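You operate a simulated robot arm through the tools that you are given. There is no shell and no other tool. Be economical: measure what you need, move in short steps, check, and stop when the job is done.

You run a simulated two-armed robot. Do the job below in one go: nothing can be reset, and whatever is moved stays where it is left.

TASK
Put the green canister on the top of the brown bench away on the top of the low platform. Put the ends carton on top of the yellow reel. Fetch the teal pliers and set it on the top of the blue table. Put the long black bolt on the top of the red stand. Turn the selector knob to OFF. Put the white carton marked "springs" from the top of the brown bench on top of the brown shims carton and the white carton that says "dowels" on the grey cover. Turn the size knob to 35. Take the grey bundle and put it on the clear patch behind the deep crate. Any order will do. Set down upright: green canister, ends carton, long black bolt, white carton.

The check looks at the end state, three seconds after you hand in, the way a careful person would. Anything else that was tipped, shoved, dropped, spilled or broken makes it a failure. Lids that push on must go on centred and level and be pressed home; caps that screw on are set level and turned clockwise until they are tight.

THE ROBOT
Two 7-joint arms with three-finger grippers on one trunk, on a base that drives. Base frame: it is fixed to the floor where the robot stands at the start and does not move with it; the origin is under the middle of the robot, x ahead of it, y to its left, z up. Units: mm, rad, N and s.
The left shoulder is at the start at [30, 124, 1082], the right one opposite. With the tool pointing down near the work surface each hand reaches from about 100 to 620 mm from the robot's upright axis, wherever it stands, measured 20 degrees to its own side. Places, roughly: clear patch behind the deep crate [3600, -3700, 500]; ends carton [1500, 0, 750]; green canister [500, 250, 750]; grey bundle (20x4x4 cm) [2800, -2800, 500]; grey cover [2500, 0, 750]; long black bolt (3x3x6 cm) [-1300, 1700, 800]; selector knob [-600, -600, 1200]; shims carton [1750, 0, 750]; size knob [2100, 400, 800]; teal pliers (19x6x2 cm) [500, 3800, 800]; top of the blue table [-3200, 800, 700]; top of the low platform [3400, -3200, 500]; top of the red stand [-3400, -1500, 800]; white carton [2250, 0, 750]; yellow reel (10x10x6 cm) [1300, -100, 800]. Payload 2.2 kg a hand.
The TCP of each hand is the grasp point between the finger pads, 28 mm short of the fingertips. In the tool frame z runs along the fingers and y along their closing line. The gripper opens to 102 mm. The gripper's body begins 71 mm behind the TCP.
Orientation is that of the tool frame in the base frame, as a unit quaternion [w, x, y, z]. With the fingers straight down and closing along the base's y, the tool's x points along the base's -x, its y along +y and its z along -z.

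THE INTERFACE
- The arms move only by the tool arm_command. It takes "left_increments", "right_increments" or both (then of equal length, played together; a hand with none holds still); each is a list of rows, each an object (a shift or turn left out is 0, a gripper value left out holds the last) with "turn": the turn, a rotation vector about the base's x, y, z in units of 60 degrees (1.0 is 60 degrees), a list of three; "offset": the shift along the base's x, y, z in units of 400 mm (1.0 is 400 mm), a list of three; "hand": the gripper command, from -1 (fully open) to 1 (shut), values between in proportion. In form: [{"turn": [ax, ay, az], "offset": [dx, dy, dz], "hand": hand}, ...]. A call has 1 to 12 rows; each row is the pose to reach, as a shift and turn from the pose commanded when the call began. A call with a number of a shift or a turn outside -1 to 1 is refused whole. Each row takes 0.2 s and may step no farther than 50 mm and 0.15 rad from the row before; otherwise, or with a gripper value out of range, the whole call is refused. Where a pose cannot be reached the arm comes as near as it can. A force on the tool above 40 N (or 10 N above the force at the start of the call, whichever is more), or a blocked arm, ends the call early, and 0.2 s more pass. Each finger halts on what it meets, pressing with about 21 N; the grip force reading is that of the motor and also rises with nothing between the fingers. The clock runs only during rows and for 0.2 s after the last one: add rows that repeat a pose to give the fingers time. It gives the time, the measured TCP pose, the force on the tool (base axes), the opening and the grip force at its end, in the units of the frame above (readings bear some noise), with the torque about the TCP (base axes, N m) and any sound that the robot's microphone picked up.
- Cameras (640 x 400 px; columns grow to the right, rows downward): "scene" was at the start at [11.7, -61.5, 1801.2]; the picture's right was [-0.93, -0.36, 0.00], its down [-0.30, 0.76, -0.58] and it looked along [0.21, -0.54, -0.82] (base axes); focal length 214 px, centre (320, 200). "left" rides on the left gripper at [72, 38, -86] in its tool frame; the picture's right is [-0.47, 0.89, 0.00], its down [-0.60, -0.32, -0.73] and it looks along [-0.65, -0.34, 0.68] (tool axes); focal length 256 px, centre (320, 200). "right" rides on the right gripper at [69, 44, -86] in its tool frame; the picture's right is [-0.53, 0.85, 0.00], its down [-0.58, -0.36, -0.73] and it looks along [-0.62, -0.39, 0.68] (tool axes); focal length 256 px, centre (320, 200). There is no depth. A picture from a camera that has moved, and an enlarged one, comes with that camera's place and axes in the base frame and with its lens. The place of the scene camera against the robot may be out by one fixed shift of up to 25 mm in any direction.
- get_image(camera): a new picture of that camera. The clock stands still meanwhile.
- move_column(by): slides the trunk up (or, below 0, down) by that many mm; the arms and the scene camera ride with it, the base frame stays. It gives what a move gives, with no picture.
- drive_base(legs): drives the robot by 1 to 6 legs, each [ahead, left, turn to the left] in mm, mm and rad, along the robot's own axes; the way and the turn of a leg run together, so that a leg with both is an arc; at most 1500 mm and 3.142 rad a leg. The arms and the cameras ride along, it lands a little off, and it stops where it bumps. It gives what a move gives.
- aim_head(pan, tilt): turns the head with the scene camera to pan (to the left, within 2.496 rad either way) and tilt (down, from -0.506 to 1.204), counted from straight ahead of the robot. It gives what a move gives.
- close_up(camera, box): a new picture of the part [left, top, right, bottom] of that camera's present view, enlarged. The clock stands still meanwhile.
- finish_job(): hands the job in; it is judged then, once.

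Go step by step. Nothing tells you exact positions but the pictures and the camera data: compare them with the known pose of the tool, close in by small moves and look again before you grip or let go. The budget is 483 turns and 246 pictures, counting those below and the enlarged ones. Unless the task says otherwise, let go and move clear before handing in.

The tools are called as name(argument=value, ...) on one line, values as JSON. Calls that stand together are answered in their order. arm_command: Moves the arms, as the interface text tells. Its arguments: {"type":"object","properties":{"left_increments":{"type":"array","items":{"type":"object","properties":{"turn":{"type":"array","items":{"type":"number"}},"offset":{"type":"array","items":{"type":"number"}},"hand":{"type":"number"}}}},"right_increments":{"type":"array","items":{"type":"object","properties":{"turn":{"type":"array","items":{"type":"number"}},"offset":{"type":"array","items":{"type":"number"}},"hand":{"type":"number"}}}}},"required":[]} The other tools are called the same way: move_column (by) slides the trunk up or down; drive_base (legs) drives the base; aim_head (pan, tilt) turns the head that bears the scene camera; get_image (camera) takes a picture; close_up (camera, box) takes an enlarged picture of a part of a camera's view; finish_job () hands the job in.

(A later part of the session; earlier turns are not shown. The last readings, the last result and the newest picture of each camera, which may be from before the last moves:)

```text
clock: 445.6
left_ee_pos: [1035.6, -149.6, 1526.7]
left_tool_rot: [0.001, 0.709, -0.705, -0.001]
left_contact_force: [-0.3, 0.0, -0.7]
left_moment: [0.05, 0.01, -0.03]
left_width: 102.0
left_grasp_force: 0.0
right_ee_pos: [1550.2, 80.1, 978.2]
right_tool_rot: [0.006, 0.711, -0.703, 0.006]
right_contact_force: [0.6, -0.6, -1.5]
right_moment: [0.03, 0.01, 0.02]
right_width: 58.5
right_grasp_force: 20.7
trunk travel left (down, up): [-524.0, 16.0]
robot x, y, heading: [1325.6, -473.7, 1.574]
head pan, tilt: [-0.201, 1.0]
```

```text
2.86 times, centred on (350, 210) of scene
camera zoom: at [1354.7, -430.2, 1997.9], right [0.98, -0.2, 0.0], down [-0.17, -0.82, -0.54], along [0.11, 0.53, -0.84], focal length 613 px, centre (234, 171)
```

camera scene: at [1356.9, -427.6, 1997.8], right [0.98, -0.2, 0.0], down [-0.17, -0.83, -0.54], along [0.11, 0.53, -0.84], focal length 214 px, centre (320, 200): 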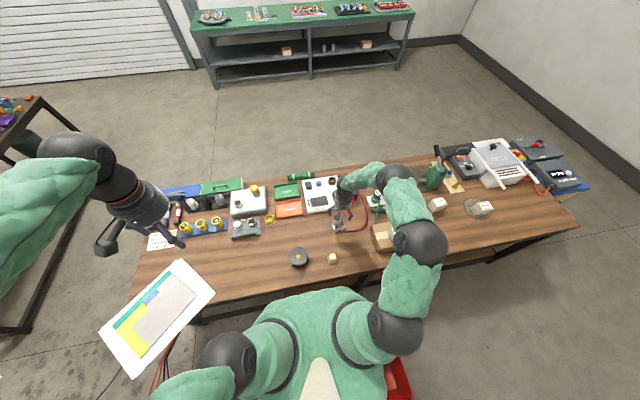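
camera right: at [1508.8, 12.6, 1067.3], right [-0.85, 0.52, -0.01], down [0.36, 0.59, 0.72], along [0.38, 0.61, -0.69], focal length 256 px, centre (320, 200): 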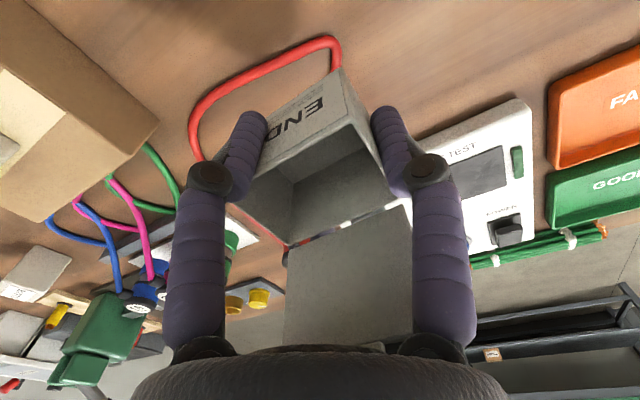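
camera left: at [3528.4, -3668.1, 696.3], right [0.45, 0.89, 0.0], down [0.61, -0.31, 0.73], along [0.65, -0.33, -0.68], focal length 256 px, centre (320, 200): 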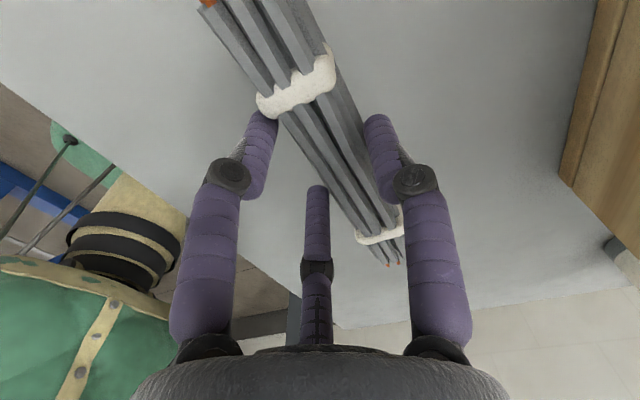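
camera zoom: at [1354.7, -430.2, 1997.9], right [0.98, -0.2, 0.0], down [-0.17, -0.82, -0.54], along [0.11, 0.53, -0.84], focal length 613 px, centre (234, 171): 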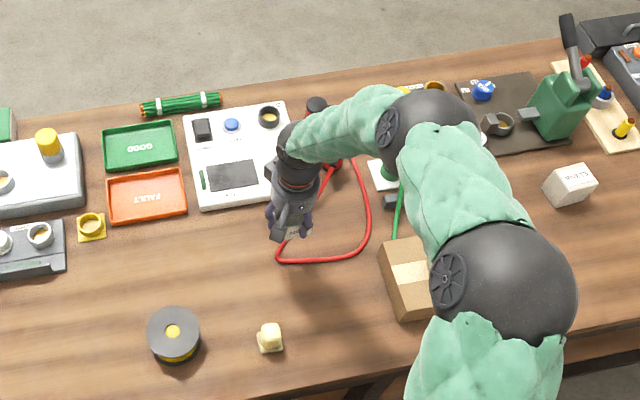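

Carton lifted cleanly. Carry it toward the reel at ≈(1305, −53).

arm_command(right_increments=[{"offset": [-0.06, -0.06, 0.06]}, {"offset": [-0.15, -0.1, 0.08]}, {"offset": [-0.24, -0.15, 0.08]}, {"offset": [-0.33, -0.2, 0.08]}, {"offset": [-0.42, -0.25, 0.08]}, {"offset": [-0.51, -0.3, 0.08]}, {"offset": [-0.58, -0.36, 0.08]}])

get_image(camera="right")

close_up(camera="scene", box=[250, 190, 370, 290])

```text
clock: 447.2
left_ee_pos: [1036.4, -149.5, 1528.2]
left_tool_rot: [0.002, 0.71, -0.705, -0.001]
left_contact_force: [0.8, -0.1, 0.1]
left_moment: [0.03, 0.0, 0.01]
left_width: 101.9
left_grasp_force: 0.1
right_ee_pos: [1319.5, -62.5, 1009.2]
right_tool_rot: [0.005, 0.711, -0.704, 0.004]
right_contact_force: [-0.1, -0.3, -2.4]
right_moment: [0.02, -0.01, -0.01]
right_width: 58.0
right_grasp_force: 21.1
trunk travel left (down, up): [-524.0, 16.0]
robot x, y, heading: [1326.1, -473.5, 1.576]
head pan, tilt: [-0.201, 1.0]
```

```text
91 pictures are left
camera right: at [1278.3, -129.9, 1097.6], right [-0.85, 0.53, -0.01], down [0.36, 0.59, 0.72], along [0.38, 0.61, -0.69], focal length 256 px, centre (320, 200)
```

right: 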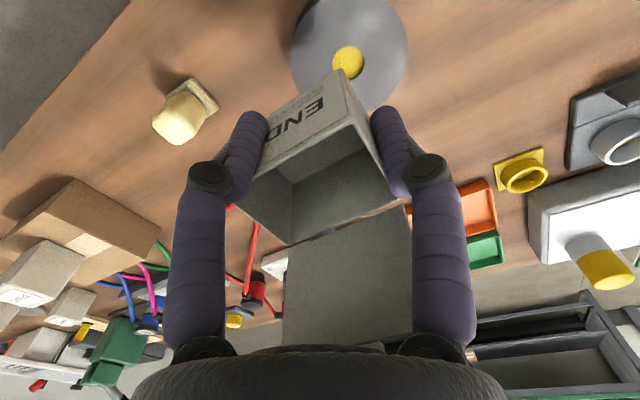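

```text
4.00 times, centred on (310, 240) of scene
camera zoom: at [1353.9, -430.1, 1997.9], right [0.98, -0.2, 0.0], down [-0.17, -0.82, -0.54], along [0.11, 0.53, -0.84], focal length 858 px, centre (360, 40)
```

zoom: 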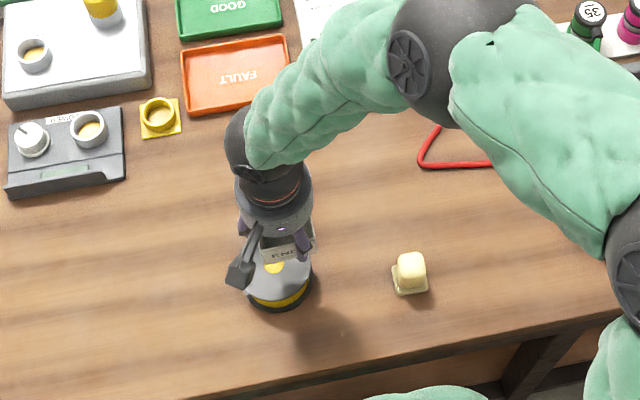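

arm_command(right_increments=[{"offset": [-0.03, 0.008, -0.05]}, {"offset": [-0.052, 0.014, -0.12]}, {"offset": [-0.052, 0.014, -0.185]}])

get_image(camera="right")

close_up(camera="scene", box=[250, 190, 370, 290])

```text
clock: 448.0
left_ee_pos: [1037.7, -147.9, 1525.8]
left_tool_rot: [0.003, 0.71, -0.704, -0.002]
left_contact_force: [0.9, 0.1, 0.9]
left_moment: [0.03, 0.01, -0.01]
left_width: 102.2
left_grasp_force: 0.1
right_ee_pos: [1299.2, -55.0, 933.8]
right_tool_rot: [0.005, 0.711, -0.703, 0.004]
right_contact_force: [-0.5, 0.3, -1.5]
right_moment: [0.01, 0.0, 0.01]
right_width: 58.1
right_grasp_force: 20.5
trunk travel left (down, up): [-524.0, 16.0]
robot x, y, heading: [1325.2, -474.4, 1.577]
head pan, tilt: [-0.201, 1.0]
```

```text
89 pictures are left
camera right: at [1258.5, -123.1, 1022.4], right [-0.85, 0.53, -0.01], down [0.36, 0.59, 0.72], along [0.38, 0.61, -0.69], focal length 256 px, centre (320, 200)
```

right: 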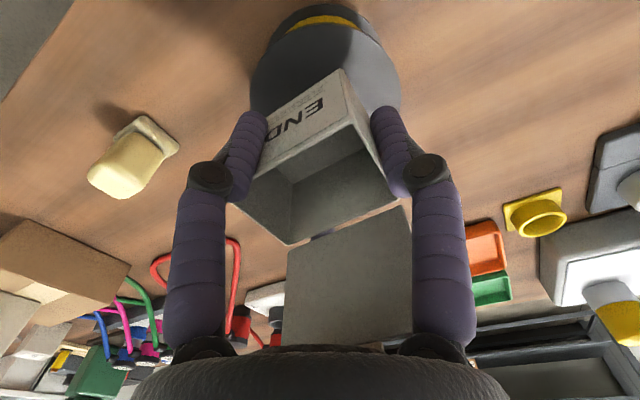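

```text
4.00 times, centred on (310, 240) of scene
camera zoom: at [1356.2, -428.0, 1997.8], right [0.98, -0.2, 0.0], down [-0.17, -0.83, -0.54], along [0.11, 0.53, -0.84], focal length 858 px, centre (360, 40)
```

zoom: 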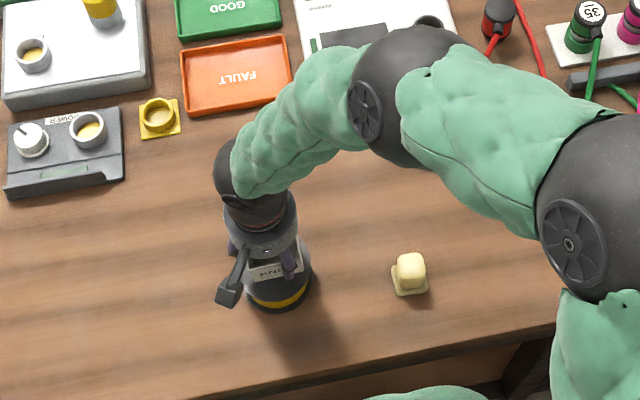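

arm_command(right_increments=[{"offset": [-0.002, -0.003, -0.03]}, {"offset": [-0.002, -0.003, -0.055]}])

arm_command(right_increments=[{"offset": [0, 0, -0.006]}, {"offset": [0, 0, -0.012]}])

```text
clock: 448.6
left_ee_pos: [1036.4, -147.9, 1525.8]
left_tool_rot: [0.002, 0.71, -0.704, 0.0]
left_contact_force: [0.6, 0.3, 0.0]
left_moment: [-0.02, 0.0, -0.02]
left_width: 101.7
left_grasp_force: 0.0
right_ee_pos: [1299.6, -57.3, 911.6]
right_tool_rot: [0.005, 0.711, -0.703, 0.004]
right_contact_force: [-0.2, 1.2, -1.5]
right_moment: [-0.01, 0.02, 0.0]
right_width: 57.8
right_grasp_force: 21.1
trunk travel left (down, up): [-524.0, 16.0]
robot x, y, heading: [1326.1, -476.7, 1.576]
head pan, tilt: [-0.201, 1.0]
```

```text
clock: 449.2
left_ee_pos: [1037.7, -147.8, 1525.7]
left_tool_rot: [0.002, 0.71, -0.704, 0.0]
left_contact_force: [-1.1, -0.4, 0.3]
left_moment: [-0.03, -0.02, 0.01]
left_width: 102.1
left_grasp_force: 0.1
right_ee_pos: [1298.7, -57.2, 907.9]
right_tool_rot: [0.006, 0.711, -0.703, 0.005]
right_contact_force: [-0.2, 0.2, -1.7]
right_moment: [-0.02, -0.01, -0.02]
right_width: 57.7
right_grasp_force: 21.1
trunk travel left (down, up): [-524.0, 16.0]
robot x, y, heading: [1323.6, -474.6, 1.573]
head pan, tilt: [-0.201, 1.0]
```

arm_command(right_increments=[{"offset": [0, 0, -0.006]}, {"offset": [0, 0, -0.012]}])

arm_command(right_increments=[{"offset": [0, 0, -0.006]}, {"offset": [0, 0, -0.01]}])

```text
clock: 449.8
left_ee_pos: [1038.4, -151.3, 1527.8]
left_tool_rot: [0.003, 0.709, -0.705, -0.003]
left_contact_force: [-0.7, -0.2, 1.0]
left_moment: [-0.02, 0.0, 0.01]
left_width: 101.7
left_grasp_force: 0.0
right_ee_pos: [1298.5, -57.4, 906.4]
right_tool_rot: [0.004, 0.711, -0.703, 0.003]
right_contact_force: [1.7, -5.1, 27.4]
right_moment: [-0.45, 0.68, 0.11]
right_width: 57.7
right_grasp_force: 20.6
trunk travel left (down, up): [-524.0, 16.0]
robot x, y, heading: [1329.6, -477.4, 1.569]
head pan, tilt: [-0.201, 1.0]
```

```text
clock: 450.1
left_ee_pos: [1037.9, -151.1, 1526.8]
left_tool_rot: [0.001, 0.709, -0.705, -0.001]
left_contact_force: [0.5, 0.4, 0.6]
left_moment: [0.0, 0.0, -0.03]
left_width: 101.9
left_grasp_force: 0.0
right_ee_pos: [1298.5, -56.9, 905.7]
right_tool_rot: [0.003, 0.711, -0.703, 0.003]
right_contact_force: [3.2, -7.7, 24.1]
right_moment: [-0.4, 0.62, 0.16]
right_width: 57.8
right_grasp_force: 21.2
trunk travel left (down, up): [-524.0, 16.0]
robot x, y, heading: [1326.3, -471.9, 1.569]
head pan, tilt: [-0.201, 1.0]
stopped in row 1 (right hand): the force on the tool passed its limit at 42 N (the readings are from after the stop); the commanded pose is now the measured one
```

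Firm contact on the reel. Relax, open gently, and rise.

arm_command(right_increments=[{"offset": [0, 0, 0.005]}, {"offset": [0, 0, 0.005], "hand": 0.2}, {"offset": [0, 0, 0.005], "hand": -0.4}, {"offset": [0, 0, 0.005], "hand": -1}, {"offset": [0, 0, 0.005], "hand": -1}, {"offset": [0, 0, 0.08]}, {"offset": [0, 0, 0.18]}, {"offset": [0, 0, 0.29]}, {"offset": [0, 0, 0.4]}])

get_image(camera="right")

close_up(camera="scene", box=[250, 160, 430, 290])

```text
clock: 452.1
left_ee_pos: [1037.0, -150.2, 1527.0]
left_tool_rot: [0.003, 0.709, -0.705, -0.001]
left_contact_force: [0.0, -0.4, 0.0]
left_moment: [0.02, 0.0, 0.0]
left_width: 101.7
left_grasp_force: 0.0
right_ee_pos: [1299.0, -60.4, 1064.5]
right_tool_rot: [0.005, 0.71, -0.704, 0.003]
right_contact_force: [-0.1, -0.2, -0.6]
right_moment: [0.01, 0.02, 0.01]
right_width: 102.0
right_grasp_force: 0.1
trunk travel left (down, up): [-524.0, 16.0]
robot x, y, heading: [1326.9, -473.5, 1.575]
head pan, tilt: [-0.201, 1.0]
```

```text
87 pictures are left
camera right: at [1256.7, -127.1, 1153.2], right [-0.85, 0.53, -0.01], down [0.36, 0.59, 0.72], along [0.38, 0.61, -0.69], focal length 256 px, centre (320, 200)
```

right: 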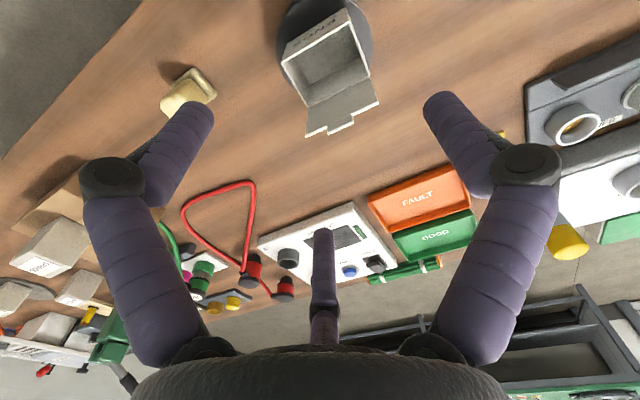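

```text
3.08 times, centred on (340, 225) of scene
camera zoom: at [1356.0, -430.5, 1997.9], right [0.98, -0.2, 0.0], down [-0.17, -0.82, -0.54], along [0.11, 0.53, -0.84], focal length 660 px, centre (258, 123)
```

zoom: 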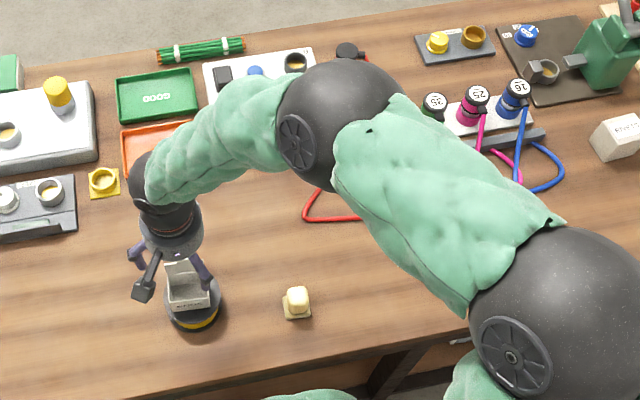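

The ends carton stands on the reel. Tuck the right hand, back out, and head west around the south of the pump skid.

arm_command(right_increments=[{"offset": [0.02, -0.01, 0.11]}, {"offset": [0.06, -0.03, 0.21]}, {"offset": [0.12, -0.06, 0.3]}, {"offset": [0.2, -0.1, 0.38]}, {"offset": [0.28, -0.14, 0.45]}, {"offset": [0.36, -0.18, 0.52]}, {"offset": [0.44, -0.22, 0.58]}, {"offset": [0.52, -0.26, 0.64]}, {"offset": [0.6, -0.3, 0.7]}, {"offset": [0.68, -0.34, 0.74]}])

drive_base(legs=[[-600, 0, 0], [-490, 80, 0], [0, 280, 0], [-1480, 0, 0]])

move_column(by=-200)

```text
clock: 454.3
left_ee_pos: [1037.0, -150.1, 1527.0]
left_tool_rot: [0.004, 0.71, -0.704, -0.001]
left_contact_force: [-0.4, 0.1, 1.0]
left_moment: [0.06, 0.02, -0.01]
left_width: 102.0
left_grasp_force: 0.0
right_ee_pos: [1570.8, -194.4, 1361.7]
right_tool_rot: [0.005, 0.711, -0.703, 0.004]
right_contact_force: [0.3, 0.2, 0.5]
right_moment: [0.03, 0.01, 0.02]
right_width: 101.9
right_grasp_force: 0.0
trunk travel left (down, up): [-524.0, 16.0]
robot x, y, heading: [1330.6, -475.7, 1.576]
head pan, tilt: [-0.201, 1.0]
```

```text
clock: 456.1
left_ee_pos: [1016.2, -348.3, 1529.3]
left_tool_rot: [-0.001, 0.723, -0.691, -0.003]
left_contact_force: [0.3, -1.7, 0.7]
left_moment: [0.13, -0.01, -0.02]
left_width: 101.9
left_grasp_force: 0.0
right_ee_pos: [1551.1, -370.4, 1363.7]
right_tool_rot: [0.001, 0.723, -0.691, 0.001]
right_contact_force: [-0.5, -1.3, -0.3]
right_moment: [0.09, 0.01, -0.02]
right_width: 102.0
right_grasp_force: 0.1
trunk travel left (down, up): [-524.0, 16.0]
robot x, y, heading: [1311.8, -655.0, 1.609]
head pan, tilt: [-0.201, 1.0]
stopped in leg 1: the robot was blocked; the commanded pose is now the measured one
```

```text
clock: 458.3
left_ee_pos: [1013.7, -341.0, 1327.1]
left_tool_rot: [0.001, 0.723, -0.69, -0.001]
left_contact_force: [-0.3, 0.4, -0.4]
left_moment: [-0.01, 0.02, -0.01]
left_width: 101.9
left_grasp_force: 0.1
right_ee_pos: [1548.1, -363.2, 1162.0]
right_tool_rot: [0.003, 0.723, -0.69, 0.004]
right_contact_force: [0.1, 0.2, 0.0]
right_moment: [0.0, 0.01, 0.03]
right_width: 101.6
right_grasp_force: 0.0
trunk travel left (down, up): [-324.0, 216.0]
robot x, y, heading: [1313.4, -654.6, 1.611]
head pan, tilt: [-0.201, 1.0]
```

drive_base(legs=[[20, 0, 0], [0, 100, -0.04], [-430, 0, 0]])

aim_head(pan=-1.0, tilt=0.9)

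get_image(camera="scene")

```text
clock: 462.1
left_ee_pos: [924.3, -741.7, 1326.3]
left_tool_rot: [0.001, 0.712, -0.702, -0.002]
left_contact_force: [0.0, -0.5, -0.2]
left_moment: [0.03, 0.0, -0.01]
left_width: 102.3
left_grasp_force: 0.0
right_ee_pos: [1459.2, -782.7, 1161.7]
right_tool_rot: [0.003, 0.713, -0.701, 0.003]
right_contact_force: [-0.2, -0.3, 0.3]
right_moment: [0.01, 0.01, -0.03]
right_width: 102.1
right_grasp_force: 0.1
trunk travel left (down, up): [-324.0, 216.0]
robot x, y, heading: [1216.2, -1065.0, 1.582]
head pan, tilt: [-0.201, 1.0]
```

```text
clock: 463.2
left_ee_pos: [924.4, -741.6, 1326.8]
left_tool_rot: [0.002, 0.713, -0.701, 0.0]
left_contact_force: [0.0, 0.5, 0.4]
left_moment: [-0.01, 0.01, -0.02]
left_width: 101.8
left_grasp_force: 0.0
right_ee_pos: [1456.9, -781.2, 1161.7]
right_tool_rot: [0.004, 0.713, -0.701, 0.004]
right_contact_force: [-0.1, 0.7, -0.3]
right_moment: [0.01, -0.01, -0.01]
right_width: 102.0
right_grasp_force: 0.1
trunk travel left (down, up): [-324.0, 216.0]
robot x, y, heading: [1215.8, -1064.3, 1.578]
head pan, tilt: [-1.0, 0.901]
```

```text
85 pictures are left
camera scene: at [1295.0, -1046.4, 1805.1], right [0.55, -0.84, 0.0], down [-0.66, -0.43, -0.62], along [0.52, 0.34, -0.78], focal length 214 px, centre (320, 200)
```

scene: 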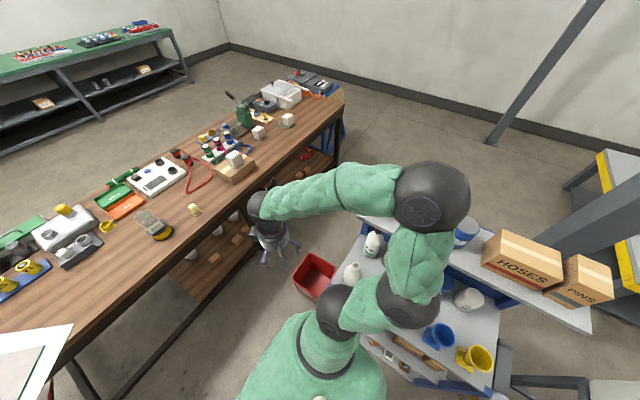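

drive_base(legs=[[0, 285, 0]])

get_image(camera="scene")

```text
clock: 465.2
left_ee_pos: [639.2, -744.3, 1326.9]
left_tool_rot: [0.0, 0.713, -0.702, -0.002]
left_contact_force: [-1.3, 0.3, 0.2]
left_moment: [0.0, -0.02, 0.01]
left_width: 102.2
left_grasp_force: 0.2
right_ee_pos: [1173.3, -783.5, 1162.8]
right_tool_rot: [0.003, 0.712, -0.702, 0.002]
right_contact_force: [0.6, 0.3, 0.3]
right_moment: [0.01, -0.02, -0.01]
right_width: 102.0
right_grasp_force: 0.1
trunk travel left (down, up): [-324.0, 216.0]
robot x, y, heading: [931.0, -1066.8, 1.58]
head pan, tilt: [-1.0, 0.901]
```

```text
84 pictures are left
camera scene: at [1010.0, -1049.2, 1805.2], right [0.55, -0.84, 0.0], down [-0.66, -0.43, -0.62], along [0.52, 0.34, -0.78], focal length 214 px, centre (320, 200)
```

scene: 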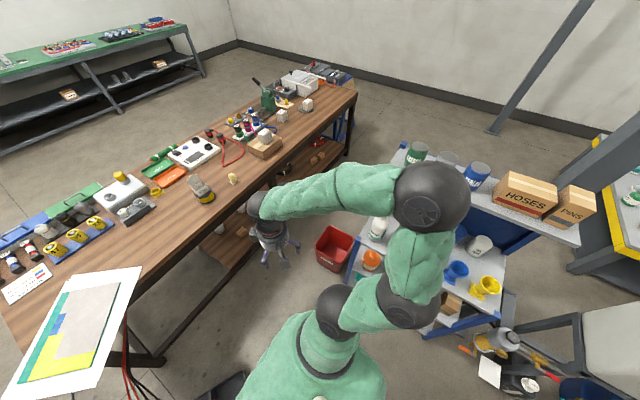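

drive_base(legs=[[-1200, 0, -0.01], [-1150, 0, 0], [0, 0, 1.57]])

aim_head(pan=0.0, tilt=0.5)

get_image(camera="scene")

```text
clock: 480.5
left_ee_pos: [599.5, -3712.4, 1327.0]
left_tool_rot: [0.002, 1.0, -0.005, 0.0]
left_contact_force: [-0.1, -1.4, 0.2]
left_moment: [-0.01, 0.01, -0.02]
left_width: 102.3
left_grasp_force: 0.1
right_ee_pos: [654.0, -3179.3, 1162.5]
right_tool_rot: [0.0, 1.0, -0.005, 0.004]
right_contact_force: [0.3, -0.6, 0.5]
right_moment: [0.01, 0.02, -0.04]
right_width: 102.2
right_grasp_force: 0.1
trunk travel left (down, up): [-324.0, 216.0]
robot x, y, heading: [933.2, -3430.9, 3.125]
head pan, tilt: [-1.0, 0.901]
```

```text
clock: 481.8
left_ee_pos: [599.5, -3712.4, 1326.9]
left_tool_rot: [0.002, 1.0, -0.005, 0.0]
left_contact_force: [-0.4, -0.1, -0.1]
left_moment: [-0.02, 0.03, 0.01]
left_width: 102.0
left_grasp_force: 0.0
right_ee_pos: [654.9, -3179.9, 1162.1]
right_tool_rot: [-0.001, 1.0, -0.005, 0.004]
right_contact_force: [0.7, 0.1, 0.2]
right_moment: [0.04, -0.02, 0.05]
right_width: 102.1
right_grasp_force: 0.0
trunk travel left (down, up): [-324.0, 216.0]
robot x, y, heading: [929.9, -3429.2, 3.123]
head pan, tilt: [0.0, 0.499]
```

```text
83 pictures are left
camera scene: at [884.3, -3421.2, 1839.0], right [0.02, 1.0, 0.0], down [0.48, -0.01, -0.88], along [-0.88, 0.02, -0.48], focal length 214 px, centre (320, 200)
```

scene: 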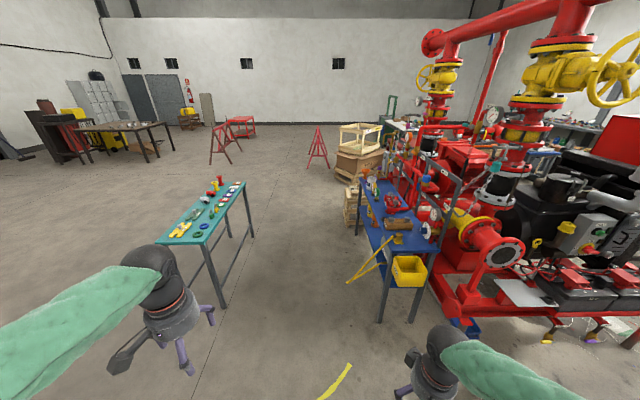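

drive_base(legs=[[0, 240, 0.018], [1500, 0, 0], [1200, 0, 0]])

aim_head(pan=-0.9, tilt=0.5)

get_image(camera="scene")

```text
clock: 496.3
left_ee_pos: [-2092.7, -3929.0, 1325.9]
left_tool_rot: [0.002, 1.0, 0.001, 0.0]
left_contact_force: [0.2, 0.1, 0.0]
left_moment: [0.02, -0.01, -0.03]
left_width: 101.7
left_grasp_force: 0.1
right_ee_pos: [-2046.8, -3396.2, 1162.1]
right_tool_rot: [0.0, 1.0, 0.003, 0.005]
right_contact_force: [0.4, 0.6, -0.5]
right_moment: [0.02, 0.01, 0.01]
right_width: 102.0
right_grasp_force: 0.1
trunk travel left (down, up): [-324.0, 216.0]
robot x, y, heading: [-1766.5, -3641.5, 3.142]
head pan, tilt: [0.0, 0.499]
```

```text
clock: 497.5
left_ee_pos: [-2093.0, -3930.3, 1326.5]
left_tool_rot: [0.002, 1.0, 0.002, 0.0]
left_contact_force: [0.2, -0.2, 0.9]
left_moment: [0.0, -0.01, -0.04]
left_width: 101.9
left_grasp_force: 0.1
right_ee_pos: [-2046.9, -3395.8, 1162.2]
right_tool_rot: [0.001, 1.0, 0.002, 0.004]
right_contact_force: [0.0, -0.7, -0.5]
right_moment: [-0.01, 0.0, 0.03]
right_width: 102.1
right_grasp_force: 0.2
trunk travel left (down, up): [-324.0, 216.0]
robot x, y, heading: [-1763.6, -3643.4, 3.137]
head pan, tilt: [-0.901, 0.499]
```

```text
82 pictures are left
camera scene: at [-1777.9, -3563.1, 1839.0], right [0.78, 0.62, 0.0], down [0.3, -0.38, -0.88], along [-0.54, 0.69, -0.48], focal length 214 px, centre (320, 200)
```

scene: 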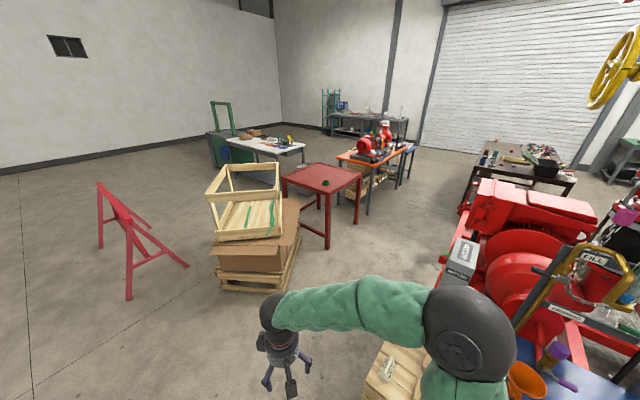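

drive_base(legs=[[590, 0, 0], [0, 0, -1.57], [1400, 0, 0], [1200, 0, 0]])

aim_head(pan=-0.3, tilt=0.5)

get_image(camera="scene")

```text
clock: 517.0
left_ee_pos: [-2751.2, -736.9, 1326.8]
left_tool_rot: [0.001, 0.727, -0.687, -0.001]
left_contact_force: [-0.1, -0.6, 0.5]
left_moment: [-0.03, -0.01, -0.04]
left_width: 102.2
left_grasp_force: 0.1
right_ee_pos: [-2215.2, -754.5, 1161.9]
right_tool_rot: [0.003, 0.727, -0.686, 0.003]
right_contact_force: [-0.1, 0.3, 0.1]
right_moment: [0.02, 0.0, 0.01]
right_width: 101.8
right_grasp_force: 0.0
trunk travel left (down, up): [-324.0, 216.0]
robot x, y, heading: [-2443.2, -1046.7, 1.617]
head pan, tilt: [-0.901, 0.499]
```

```text
clock: 518.0
left_ee_pos: [-2751.7, -736.5, 1328.3]
left_tool_rot: [0.001, 0.727, -0.686, -0.002]
left_contact_force: [-1.0, 0.3, 0.9]
left_moment: [-0.02, -0.01, 0.02]
left_width: 102.1
left_grasp_force: 0.0
right_ee_pos: [-2217.0, -754.4, 1161.6]
right_tool_rot: [0.003, 0.727, -0.687, 0.004]
right_contact_force: [0.0, -1.1, -0.4]
right_moment: [-0.03, 0.03, -0.01]
right_width: 102.2
right_grasp_force: 0.1
trunk travel left (down, up): [-324.0, 216.0]
robot x, y, heading: [-2446.3, -1045.7, 1.617]
head pan, tilt: [-0.3, 0.499]
```

```text
81 pictures are left
camera scene: at [-2407.2, -983.1, 1839.0], right [0.97, -0.25, 0.0], down [-0.12, -0.46, -0.88], along [0.22, 0.85, -0.48], focal length 214 px, centre (320, 200)
```

scene: 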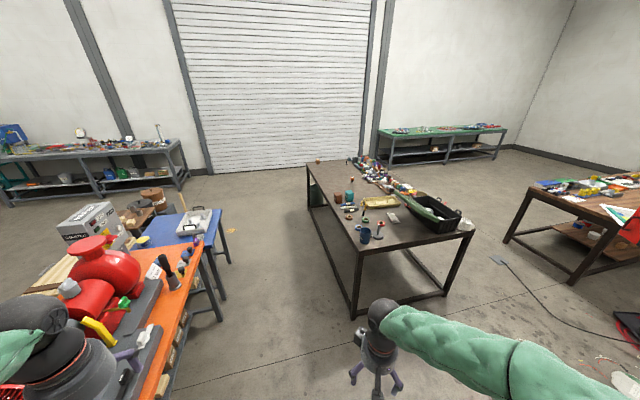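

drive_base(legs=[[0, -270, -0.047], [1300, 0, 0], [1250, 0, 0], [0, 0, -1.57]])

aim_head(pan=0.0, tilt=0.8)

get_image(camera="scene")

```text
clock: 535.6
left_ee_pos: [-1888.4, 1784.0, 1326.5]
left_tool_rot: [0.0, -0.015, 1.0, 0.001]
left_contact_force: [0.4, -0.5, 0.4]
left_moment: [0.05, 0.01, 0.0]
left_width: 102.1
left_grasp_force: 0.1
right_ee_pos: [-1920.7, 1248.5, 1161.7]
right_tool_rot: [-0.004, -0.015, 1.0, 0.0]
right_contact_force: [0.7, -0.9, -0.7]
right_moment: [0.01, 0.02, -0.04]
right_width: 102.4
right_grasp_force: 0.1
trunk travel left (down, up): [-324.0, 216.0]
robot x, y, heading: [-2207.4, 1489.9, 0.027]
head pan, tilt: [-0.3, 0.499]
```

```text
clock: 536.5
left_ee_pos: [-1888.9, 1783.0, 1326.0]
left_tool_rot: [0.0, -0.015, 1.0, 0.002]
left_contact_force: [0.5, 0.5, -1.2]
left_moment: [0.02, 0.01, 0.0]
left_width: 101.9
left_grasp_force: 0.1
right_ee_pos: [-1920.4, 1247.5, 1162.4]
right_tool_rot: [-0.005, -0.015, 1.0, 0.0]
right_contact_force: [-0.9, -0.1, 0.3]
right_moment: [0.01, -0.01, -0.01]
right_width: 101.9
right_grasp_force: 0.1
trunk travel left (down, up): [-324.0, 216.0]
robot x, y, heading: [-2207.6, 1490.6, 0.023]
head pan, tilt: [0.0, 0.799]
```

```text
80 pictures are left
camera scene: at [-2141.3, 1494.0, 1813.1], right [0.02, -1.0, 0.0], down [-0.72, -0.02, -0.7], along [0.7, 0.02, -0.72], focal length 214 px, centre (320, 200)
```

scene: 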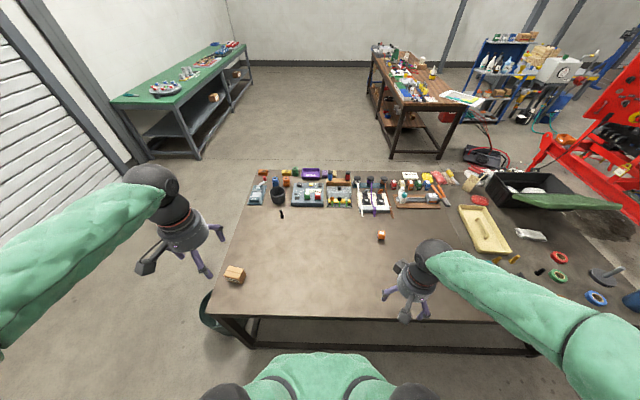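

close_up(camera="scene", box=[250, 160, 410, 260])

drive_base(legs=[[0, 600, -0.023], [0, 600, 0], [550, 0, 0], [500, 0, 0], [0, 0, -1.57]])

```text
4.00 times, centred on (330, 210) of scene
camera zoom: at [-2141.3, 1494.0, 1813.1], right [0.02, -1.0, 0.0], down [-0.72, -0.02, -0.7], along [0.7, 0.02, -0.72], focal length 858 px, centre (280, 160)
```

zoom: 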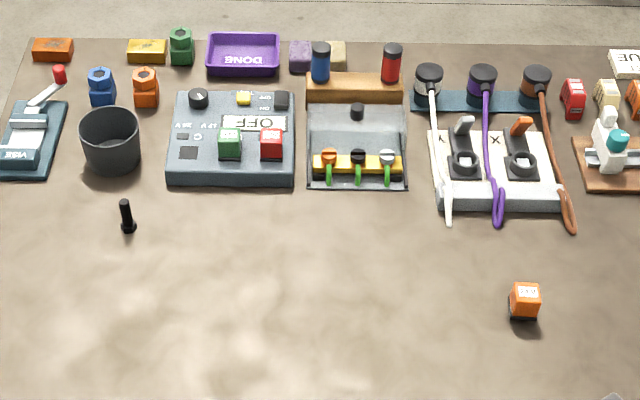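

```text
clock: 551.9
left_ee_pos: [-886.9, 2355.0, 1325.8]
left_tool_rot: [0.001, 0.703, 0.712, 0.001]
left_contact_force: [-0.7, -0.7, -0.3]
left_moment: [-0.04, 0.0, 0.01]
left_width: 102.0
left_grasp_force: 0.0
right_ee_pos: [-1419.8, 2396.4, 1161.9]
right_tool_rot: [-0.003, 0.703, 0.712, 0.003]
right_contact_force: [-0.2, 0.3, 0.6]
right_moment: [-0.01, -0.03, 0.03]
right_width: 102.0
right_grasp_force: 0.0
trunk travel left (down, up): [-324.0, 216.0]
robot x, y, heading: [-1179.7, 2679.4, -1.564]
head pan, tilt: [0.0, 0.799]
```

drive_base(legs=[[420, 0, 0]])

aim_head(pan=-0.2, tilt=0.9)

get_image(camera="scene")

```text
clock: 554.5
left_ee_pos: [-884.3, 1933.3, 1326.6]
left_tool_rot: [0.002, 0.704, 0.71, 0.002]
left_contact_force: [0.2, -0.2, 0.5]
left_moment: [-0.01, 0.0, -0.02]
left_width: 102.1
left_grasp_force: 0.1
right_ee_pos: [-1417.6, 1977.3, 1161.8]
right_tool_rot: [-0.004, 0.703, 0.711, 0.003]
right_contact_force: [0.0, 0.6, -0.9]
right_moment: [0.0, -0.01, 0.01]
right_width: 102.0
right_grasp_force: 0.1
trunk travel left (down, up): [-324.0, 216.0]
robot x, y, heading: [-1175.0, 2257.5, -1.564]
head pan, tilt: [0.0, 0.799]
```

```text
clock: 555.2
left_ee_pos: [-885.9, 1934.5, 1326.9]
left_tool_rot: [0.001, 0.703, 0.711, 0.001]
left_contact_force: [-0.1, 0.2, 0.3]
left_moment: [-0.02, 0.04, -0.01]
left_width: 101.8
left_grasp_force: 0.0
right_ee_pos: [-1417.8, 1976.9, 1161.2]
right_tool_rot: [-0.003, 0.703, 0.711, 0.003]
right_contact_force: [0.0, -0.4, 0.6]
right_moment: [-0.01, 0.03, -0.02]
right_width: 102.0
right_grasp_force: 0.0
trunk travel left (down, up): [-324.0, 216.0]
robot x, y, heading: [-1175.4, 2255.8, -1.565]
head pan, tilt: [-0.201, 0.901]
```

```text
78 pictures are left
camera scene: at [-1174.8, 2220.6, 1805.1], right [-0.98, 0.2, 0.0], down [0.15, 0.77, -0.62], along [-0.12, -0.61, -0.78], focal length 214 px, centre (320, 200)
```

scene: 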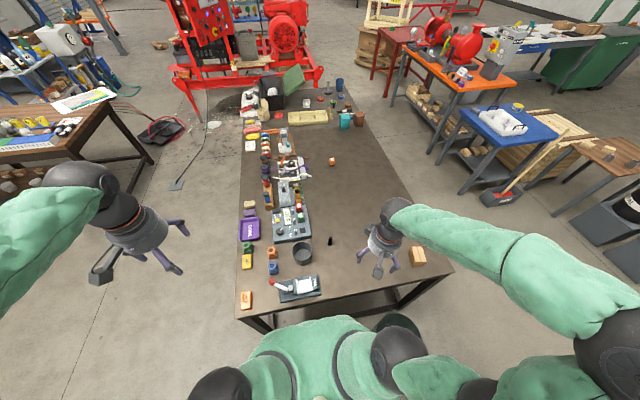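

arm_command(right_increments=[{"offset": [0.05, -0.08, -0.06]}, {"offset": [0.1, -0.16, -0.12]}, {"offset": [0.15, -0.24, -0.18]}, {"offset": [0.2, -0.32, -0.24]}, {"offset": [0.25, -0.38, -0.32]}, {"offset": [0.27, -0.42, -0.4]}])

get_image(camera="right")

```text
clock: 556.6
left_ee_pos: [-883.9, 1932.5, 1326.6]
left_tool_rot: [0.002, 0.703, 0.711, 0.001]
left_contact_force: [0.6, -0.1, -0.3]
left_moment: [0.06, -0.01, -0.01]
left_width: 102.0
left_grasp_force: 0.0
right_ee_pos: [-1312.0, 1808.3, 999.8]
right_tool_rot: [-0.002, 0.703, 0.711, 0.004]
right_contact_force: [0.0, -0.1, 0.5]
right_moment: [0.04, -0.01, 0.02]
right_width: 101.7
right_grasp_force: 0.1
trunk travel left (down, up): [-324.0, 216.0]
robot x, y, heading: [-1179.5, 2257.7, -1.569]
head pan, tilt: [-0.201, 0.901]
```

```text
77 pictures are left
camera right: at [-1268.2, 1877.4, 1088.3], right [0.85, -0.53, 0.0], down [-0.36, -0.59, 0.73], along [-0.38, -0.62, -0.69], focal length 256 px, centre (320, 200)
```

right: 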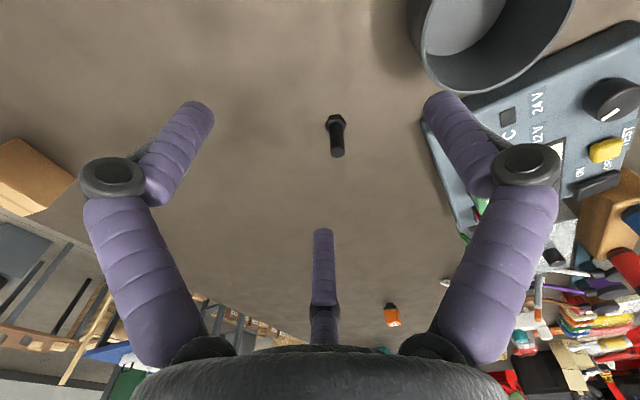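

arm_command(right_increments=[{"offset": [-0.01, 0.05, -0.06]}, {"offset": [-0.02, 0.08, -0.1]}])

get_image(camera="right")

```text
clock: 557.2
left_ee_pos: [-884.4, 1934.2, 1328.1]
left_tool_rot: [0.002, 0.703, 0.711, 0.001]
left_contact_force: [0.0, 0.0, -0.2]
left_moment: [0.02, -0.02, 0.01]
left_width: 102.1
left_grasp_force: 0.0
right_ee_pos: [-1317.6, 1840.1, 961.8]
right_tool_rot: [-0.003, 0.703, 0.711, 0.003]
right_contact_force: [0.4, 0.2, -0.6]
right_moment: [0.01, 0.0, 0.01]
right_width: 101.9
right_grasp_force: 0.1
trunk travel left (down, up): [-324.0, 216.0]
robot x, y, heading: [-1174.0, 2255.7, -1.56]
head pan, tilt: [-0.201, 0.901]
```

```text
76 pictures are left
camera right: at [-1274.7, 1909.2, 1049.8], right [0.85, -0.53, 0.0], down [-0.36, -0.59, 0.73], along [-0.38, -0.62, -0.69], focal length 256 px, centre (320, 200)
```

right: 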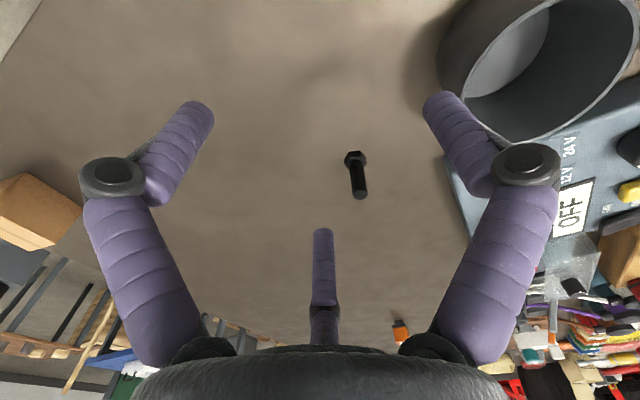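

Bolt: tip (−1336, 1731, 869), standing on its head. Position above and check.

arm_command(right_increments=[{"offset": [-0.015, -0.09, 0]}, {"offset": [-0.03, -0.18, -0.02]}, {"offset": [-0.045, -0.27, -0.07]}])

get_image(camera="right")

```text
clock: 558.0
left_ee_pos: [-885.9, 1932.3, 1327.3]
left_tool_rot: [0.0, 0.704, 0.71, 0.002]
left_contact_force: [0.3, -0.4, -0.2]
left_moment: [0.03, -0.03, 0.01]
left_width: 102.0
left_grasp_force: 0.1
right_ee_pos: [-1336.2, 1732.6, 934.3]
right_tool_rot: [-0.004, 0.703, 0.711, 0.005]
right_contact_force: [0.7, -0.2, 0.8]
right_moment: [0.03, 0.02, -0.01]
right_width: 101.7
right_grasp_force: 0.0
trunk travel left (down, up): [-324.0, 216.0]
robot x, y, heading: [-1174.9, 2257.2, -1.566]
head pan, tilt: [-0.201, 0.901]
```

```text
75 pictures are left
camera right: at [-1293.7, 1802.3, 1022.5], right [0.85, -0.53, -0.01], down [-0.36, -0.59, 0.72], along [-0.38, -0.61, -0.69], focal length 256 px, centre (320, 200)
```

right: 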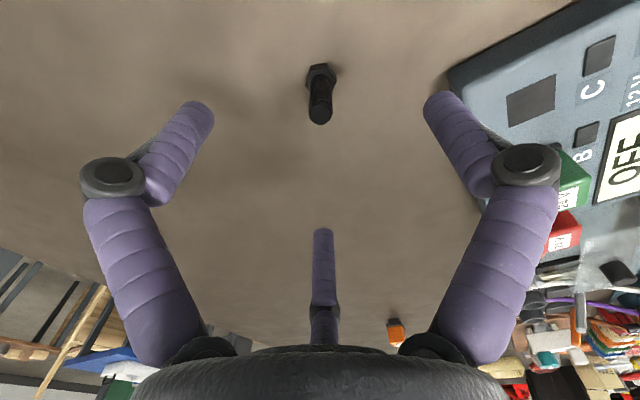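

arm_command(right_increments=[{"hand": -0.2}, {"hand": -0.2}, {"offset": [0, 0, -0.1]}, {"offset": [0, 0, -0.2]}, {"offset": [0, 0, -0.21]}, {"offset": [0, 0, -0.21], "hand": 0.6}, {"offset": [0, 0, -0.21], "hand": 1}, {"offset": [0, 0, -0.21], "hand": 1}])

get_image(camera="right")

```text
clock: 559.8
left_ee_pos: [-885.8, 1933.0, 1326.5]
left_tool_rot: [0.001, 0.703, 0.711, 0.001]
left_contact_force: [0.2, 0.2, 0.3]
left_moment: [0.01, 0.01, -0.01]
left_width: 102.5
left_grasp_force: 0.2
right_ee_pos: [-1335.4, 1734.1, 849.5]
right_tool_rot: [-0.004, 0.703, 0.711, 0.004]
right_contact_force: [-0.3, -0.2, -0.8]
right_moment: [-0.01, 0.03, 0.0]
right_width: 14.4
right_grasp_force: 20.8
trunk travel left (down, up): [-324.0, 216.0]
robot x, y, heading: [-1172.1, 2252.7, -1.567]
head pan, tilt: [-0.201, 0.901]
```

```text
74 pictures are left
camera right: at [-1292.1, 1802.3, 937.7], right [0.85, -0.53, 0.0], down [-0.36, -0.59, 0.73], along [-0.38, -0.62, -0.69], focal length 256 px, centre (320, 200)
```

right: 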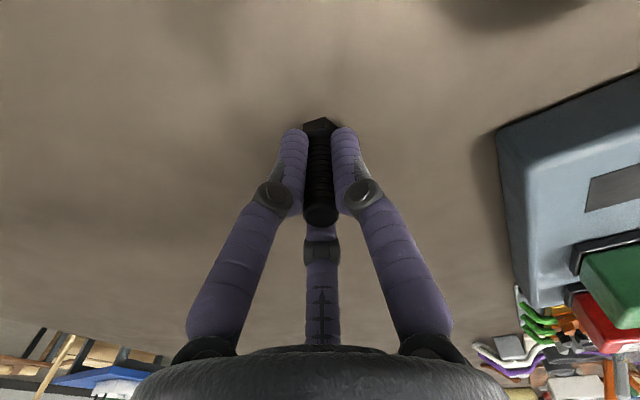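

Bolt gripped. Lift, tuck, then drive toward the green bench for the pliers.

arm_command(right_increments=[{"offset": [0, 0, 0.06], "hand": 1}, {"offset": [0, 0, 0.16]}, {"offset": [0, 0, 0.27]}, {"offset": [0, 0.03, 0.38]}, {"offset": [0, 0.1, 0.48]}, {"offset": [-0.03, 0.2, 0.55]}, {"offset": [-0.06, 0.3, 0.62]}, {"offset": [-0.1, 0.38, 0.7]}, {"offset": [-0.15, 0.45, 0.78]}, {"offset": [-0.2, 0.52, 0.85]}])

drive_base(legs=[[-500, 0, 0], [0, 0, 2.2]])

aim_head(pan=0.0, tilt=0.5)

get_image(camera="scene")

```text
refused: row 6 steps farther than a row can; nothing moved
```

```text
clock: 567.9
left_ee_pos: [-1074.7, 3175.7, 1327.8]
left_tool_rot: [0.0, -0.304, 0.953, 0.002]
left_contact_force: [1.0, -0.1, -0.2]
left_moment: [0.0, 0.03, 0.02]
left_width: 101.6
left_grasp_force: 0.0
right_ee_pos: [-651.6, 2921.6, 849.2]
right_tool_rot: [-0.005, -0.304, 0.953, -0.002]
right_contact_force: [-0.4, 0.3, -0.6]
right_moment: [0.01, 0.0, 0.0]
right_width: 14.6
right_grasp_force: 21.5
trunk travel left (down, up): [-324.0, 216.0]
robot x, y, heading: [-1177.7, 2749.8, 0.615]
head pan, tilt: [-0.201, 0.901]
```

```text
clock: 568.8
left_ee_pos: [-1074.5, 3176.7, 1327.4]
left_tool_rot: [0.0, -0.304, 0.953, 0.002]
left_contact_force: [0.4, -0.2, 0.8]
left_moment: [-0.01, 0.0, 0.01]
left_width: 102.3
left_grasp_force: 0.0
right_ee_pos: [-651.1, 2920.5, 849.7]
right_tool_rot: [-0.005, -0.305, 0.952, -0.001]
right_contact_force: [0.8, 0.2, -0.2]
right_moment: [0.0, 0.0, -0.01]
right_width: 14.3
right_grasp_force: 21.0
trunk travel left (down, up): [-324.0, 216.0]
robot x, y, heading: [-1175.2, 2748.0, 0.613]
head pan, tilt: [0.0, 0.499]
```

```text
73 pictures are left
camera scene: at [-1109.4, 2794.4, 1838.9], right [0.57, -0.82, 0.0], down [-0.39, -0.27, -0.88], along [0.72, 0.5, -0.48], focal length 214 px, centre (320, 200)
```

scene: 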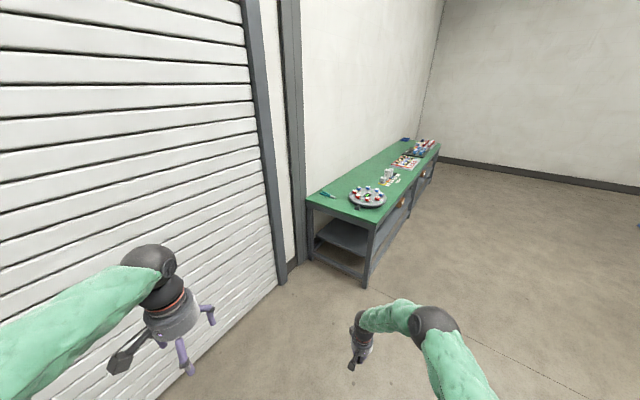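

I wrongly drove before lifting, but the bolt stayed gripped over a clear stretch of table. Lift it now, then go to the west end of the green bench where the teal pliers lie.

arm_command(right_increments=[{"offset": [0, 0, 0.11], "hand": 1}, {"offset": [0, 0, 0.22]}, {"offset": [0, 0, 0.33]}, {"offset": [0, 0, 0.44]}, {"offset": [-0.05, -0.02, 0.54]}, {"offset": [-0.1, -0.05, 0.64]}, {"offset": [-0.15, -0.1, 0.73]}, {"offset": [-0.2, -0.15, 0.82]}, {"offset": [-0.25, -0.2, 0.9]}])

get_image(camera="right")

drive_base(legs=[[0, 0, -0.615], [0, 600, 0], [1250, 0, 0], [0, 130, 0]])

aim_head(pan=0.4, tilt=0.8)

get_image(camera="scene")

```text
clock: 570.8
left_ee_pos: [-1075.1, 3175.5, 1327.3]
left_tool_rot: [0.0, -0.305, 0.952, 0.002]
left_contact_force: [-0.9, -0.6, 1.0]
left_moment: [0.04, -0.02, 0.03]
left_width: 102.1
left_grasp_force: 0.0
right_ee_pos: [-753.2, 2839.5, 1210.0]
right_tool_rot: [-0.005, -0.304, 0.953, 0.0]
right_contact_force: [-0.7, -0.4, -0.8]
right_moment: [0.0, 0.02, 0.01]
right_width: 14.6
right_grasp_force: 21.1
trunk travel left (down, up): [-324.0, 216.0]
robot x, y, heading: [-1173.9, 2753.7, 0.609]
head pan, tilt: [0.0, 0.499]
```

```text
72 pictures are left
camera right: at [-833.4, 2835.8, 1298.6], right [-0.05, 1.0, 0.0], down [0.69, 0.04, 0.73], along [0.72, 0.04, -0.69], focal length 256 px, centre (320, 200)
```

right: 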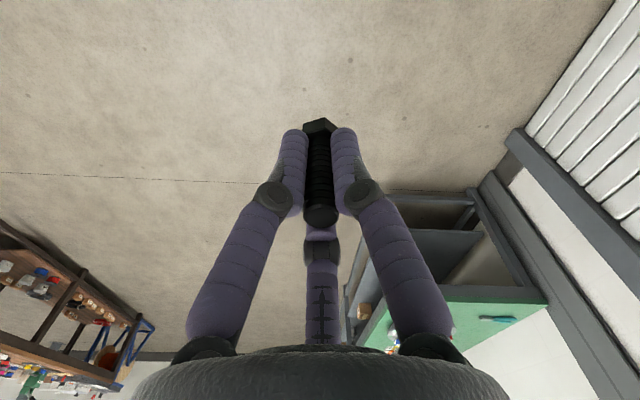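

```text
clock: 582.6
left_ee_pos: [390.7, 3757.8, 1326.1]
left_tool_rot: [-0.001, 0.003, 1.0, 0.001]
left_contact_force: [0.2, -0.1, 0.4]
left_moment: [-0.03, 0.02, 0.0]
left_width: 101.9
left_grasp_force: 0.1
right_ee_pos: [454.7, 3298.3, 1210.7]
right_tool_rot: [-0.005, 0.003, 1.0, 0.0]
right_contact_force: [-0.4, 0.3, 0.2]
right_moment: [-0.03, 0.02, -0.02]
right_width: 14.4
right_grasp_force: 21.3
trunk travel left (down, up): [-324.0, 216.0]
robot x, y, heading: [58.8, 3471.7, -0.013]
head pan, tilt: [0.0, 0.499]
```

```text
clock: 583.5
left_ee_pos: [390.5, 3757.2, 1327.1]
left_tool_rot: [0.0, 0.003, 1.0, 0.002]
left_contact_force: [0.2, 0.2, 0.6]
left_moment: [0.02, -0.02, 0.01]
left_width: 102.2
left_grasp_force: 0.1
right_ee_pos: [454.8, 3296.4, 1209.6]
right_tool_rot: [-0.005, 0.004, 1.0, 0.001]
right_contact_force: [-0.6, -0.1, -0.8]
right_moment: [0.03, -0.02, 0.0]
right_width: 14.6
right_grasp_force: 21.1
trunk travel left (down, up): [-324.0, 216.0]
robot x, y, heading: [59.4, 3474.0, -0.011]
head pan, tilt: [0.4, 0.799]
```

```text
71 pictures are left
camera scene: at [120.7, 3509.5, 1813.1], right [0.38, -0.93, 0.0], down [-0.66, -0.27, -0.7], along [0.65, 0.26, -0.72], focal length 214 px, centre (320, 200)
```

scene: 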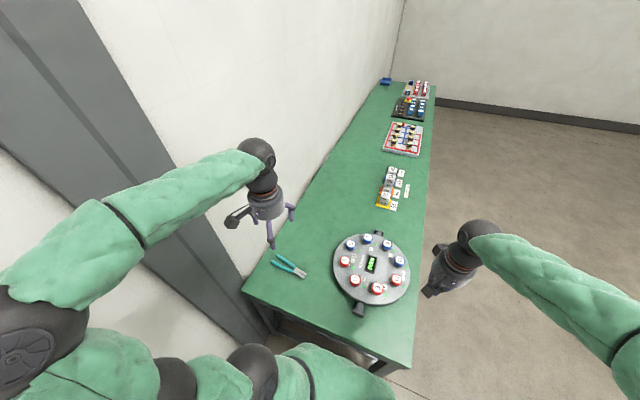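

Bolt is straight in the grip. Pliers lie along y near (530, 3840). Rotate the left hand 90° and bring it above them.

arm_command(left_increments=[{"turn": [0, 0, -0.125], "offset": [0.04, 0.01, -0.06]}, {"turn": [0, 0, -0.25], "offset": [0.08, 0.02, -0.12]}, {"turn": [0, 0, -0.375], "offset": [0.12, 0.03, -0.18]}, {"turn": [0, 0, -0.5], "offset": [0.16, 0.04, -0.24]}, {"turn": [0, 0, -0.625], "offset": [0.2, 0.05, -0.3]}, {"turn": [0, 0, -0.75], "offset": [0.24, 0.07, -0.36]}, {"turn": [0, 0, -0.875], "offset": [0.28, 0.09, -0.42]}, {"turn": [0, 0, -1.0], "offset": [0.33, 0.11, -0.48]}])

arm_command(left_increments=[{"turn": [0, 0, -0.125], "offset": [0.005, 0.01, -0.08]}, {"turn": [0, 0, -0.25], "offset": [0.01, 0.02, -0.16]}, {"turn": [0, 0, -0.375], "offset": [0.015, 0.03, -0.24]}, {"turn": [0, 0, -0.5], "offset": [0.02, 0.05, -0.3]}])

get_image(camera="left")

```text
clock: 585.2
left_ee_pos: [522.8, 3802.7, 1134.8]
left_tool_rot: [0.0, 0.503, 0.864, 0.001]
left_contact_force: [0.5, -0.5, 0.4]
left_moment: [0.01, 0.01, 0.04]
left_width: 102.0
left_grasp_force: 0.1
right_ee_pos: [455.7, 3297.7, 1209.1]
right_tool_rot: [-0.005, 0.003, 1.0, 0.0]
right_contact_force: [1.1, 0.7, -0.9]
right_moment: [0.05, 0.03, 0.01]
right_width: 14.6
right_grasp_force: 21.1
trunk travel left (down, up): [-324.0, 216.0]
robot x, y, heading: [58.0, 3472.6, -0.011]
head pan, tilt: [0.4, 0.799]
```

```text
clock: 586.2
left_ee_pos: [528.4, 3822.0, 1012.8]
left_tool_rot: [0.001, 0.709, 0.705, 0.001]
left_contact_force: [0.5, 0.3, 0.6]
left_moment: [-0.03, -0.02, -0.02]
left_width: 102.0
left_grasp_force: 0.0
right_ee_pos: [455.3, 3297.6, 1209.8]
right_tool_rot: [-0.005, 0.003, 1.0, 0.0]
right_contact_force: [0.7, 0.5, -1.2]
right_moment: [0.01, 0.01, -0.01]
right_width: 14.6
right_grasp_force: 20.8
trunk travel left (down, up): [-324.0, 216.0]
robot x, y, heading: [62.8, 3474.8, -0.014]
head pan, tilt: [0.4, 0.799]
```

```text
70 pictures are left
camera left: at [567.0, 3894.9, 1098.5], right [0.88, -0.47, 0.0], down [-0.32, -0.6, 0.73], along [-0.34, -0.64, -0.68], focal length 256 px, centre (320, 200)
```

left: 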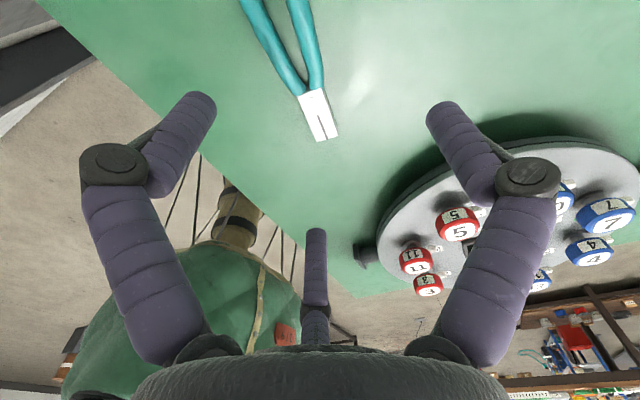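

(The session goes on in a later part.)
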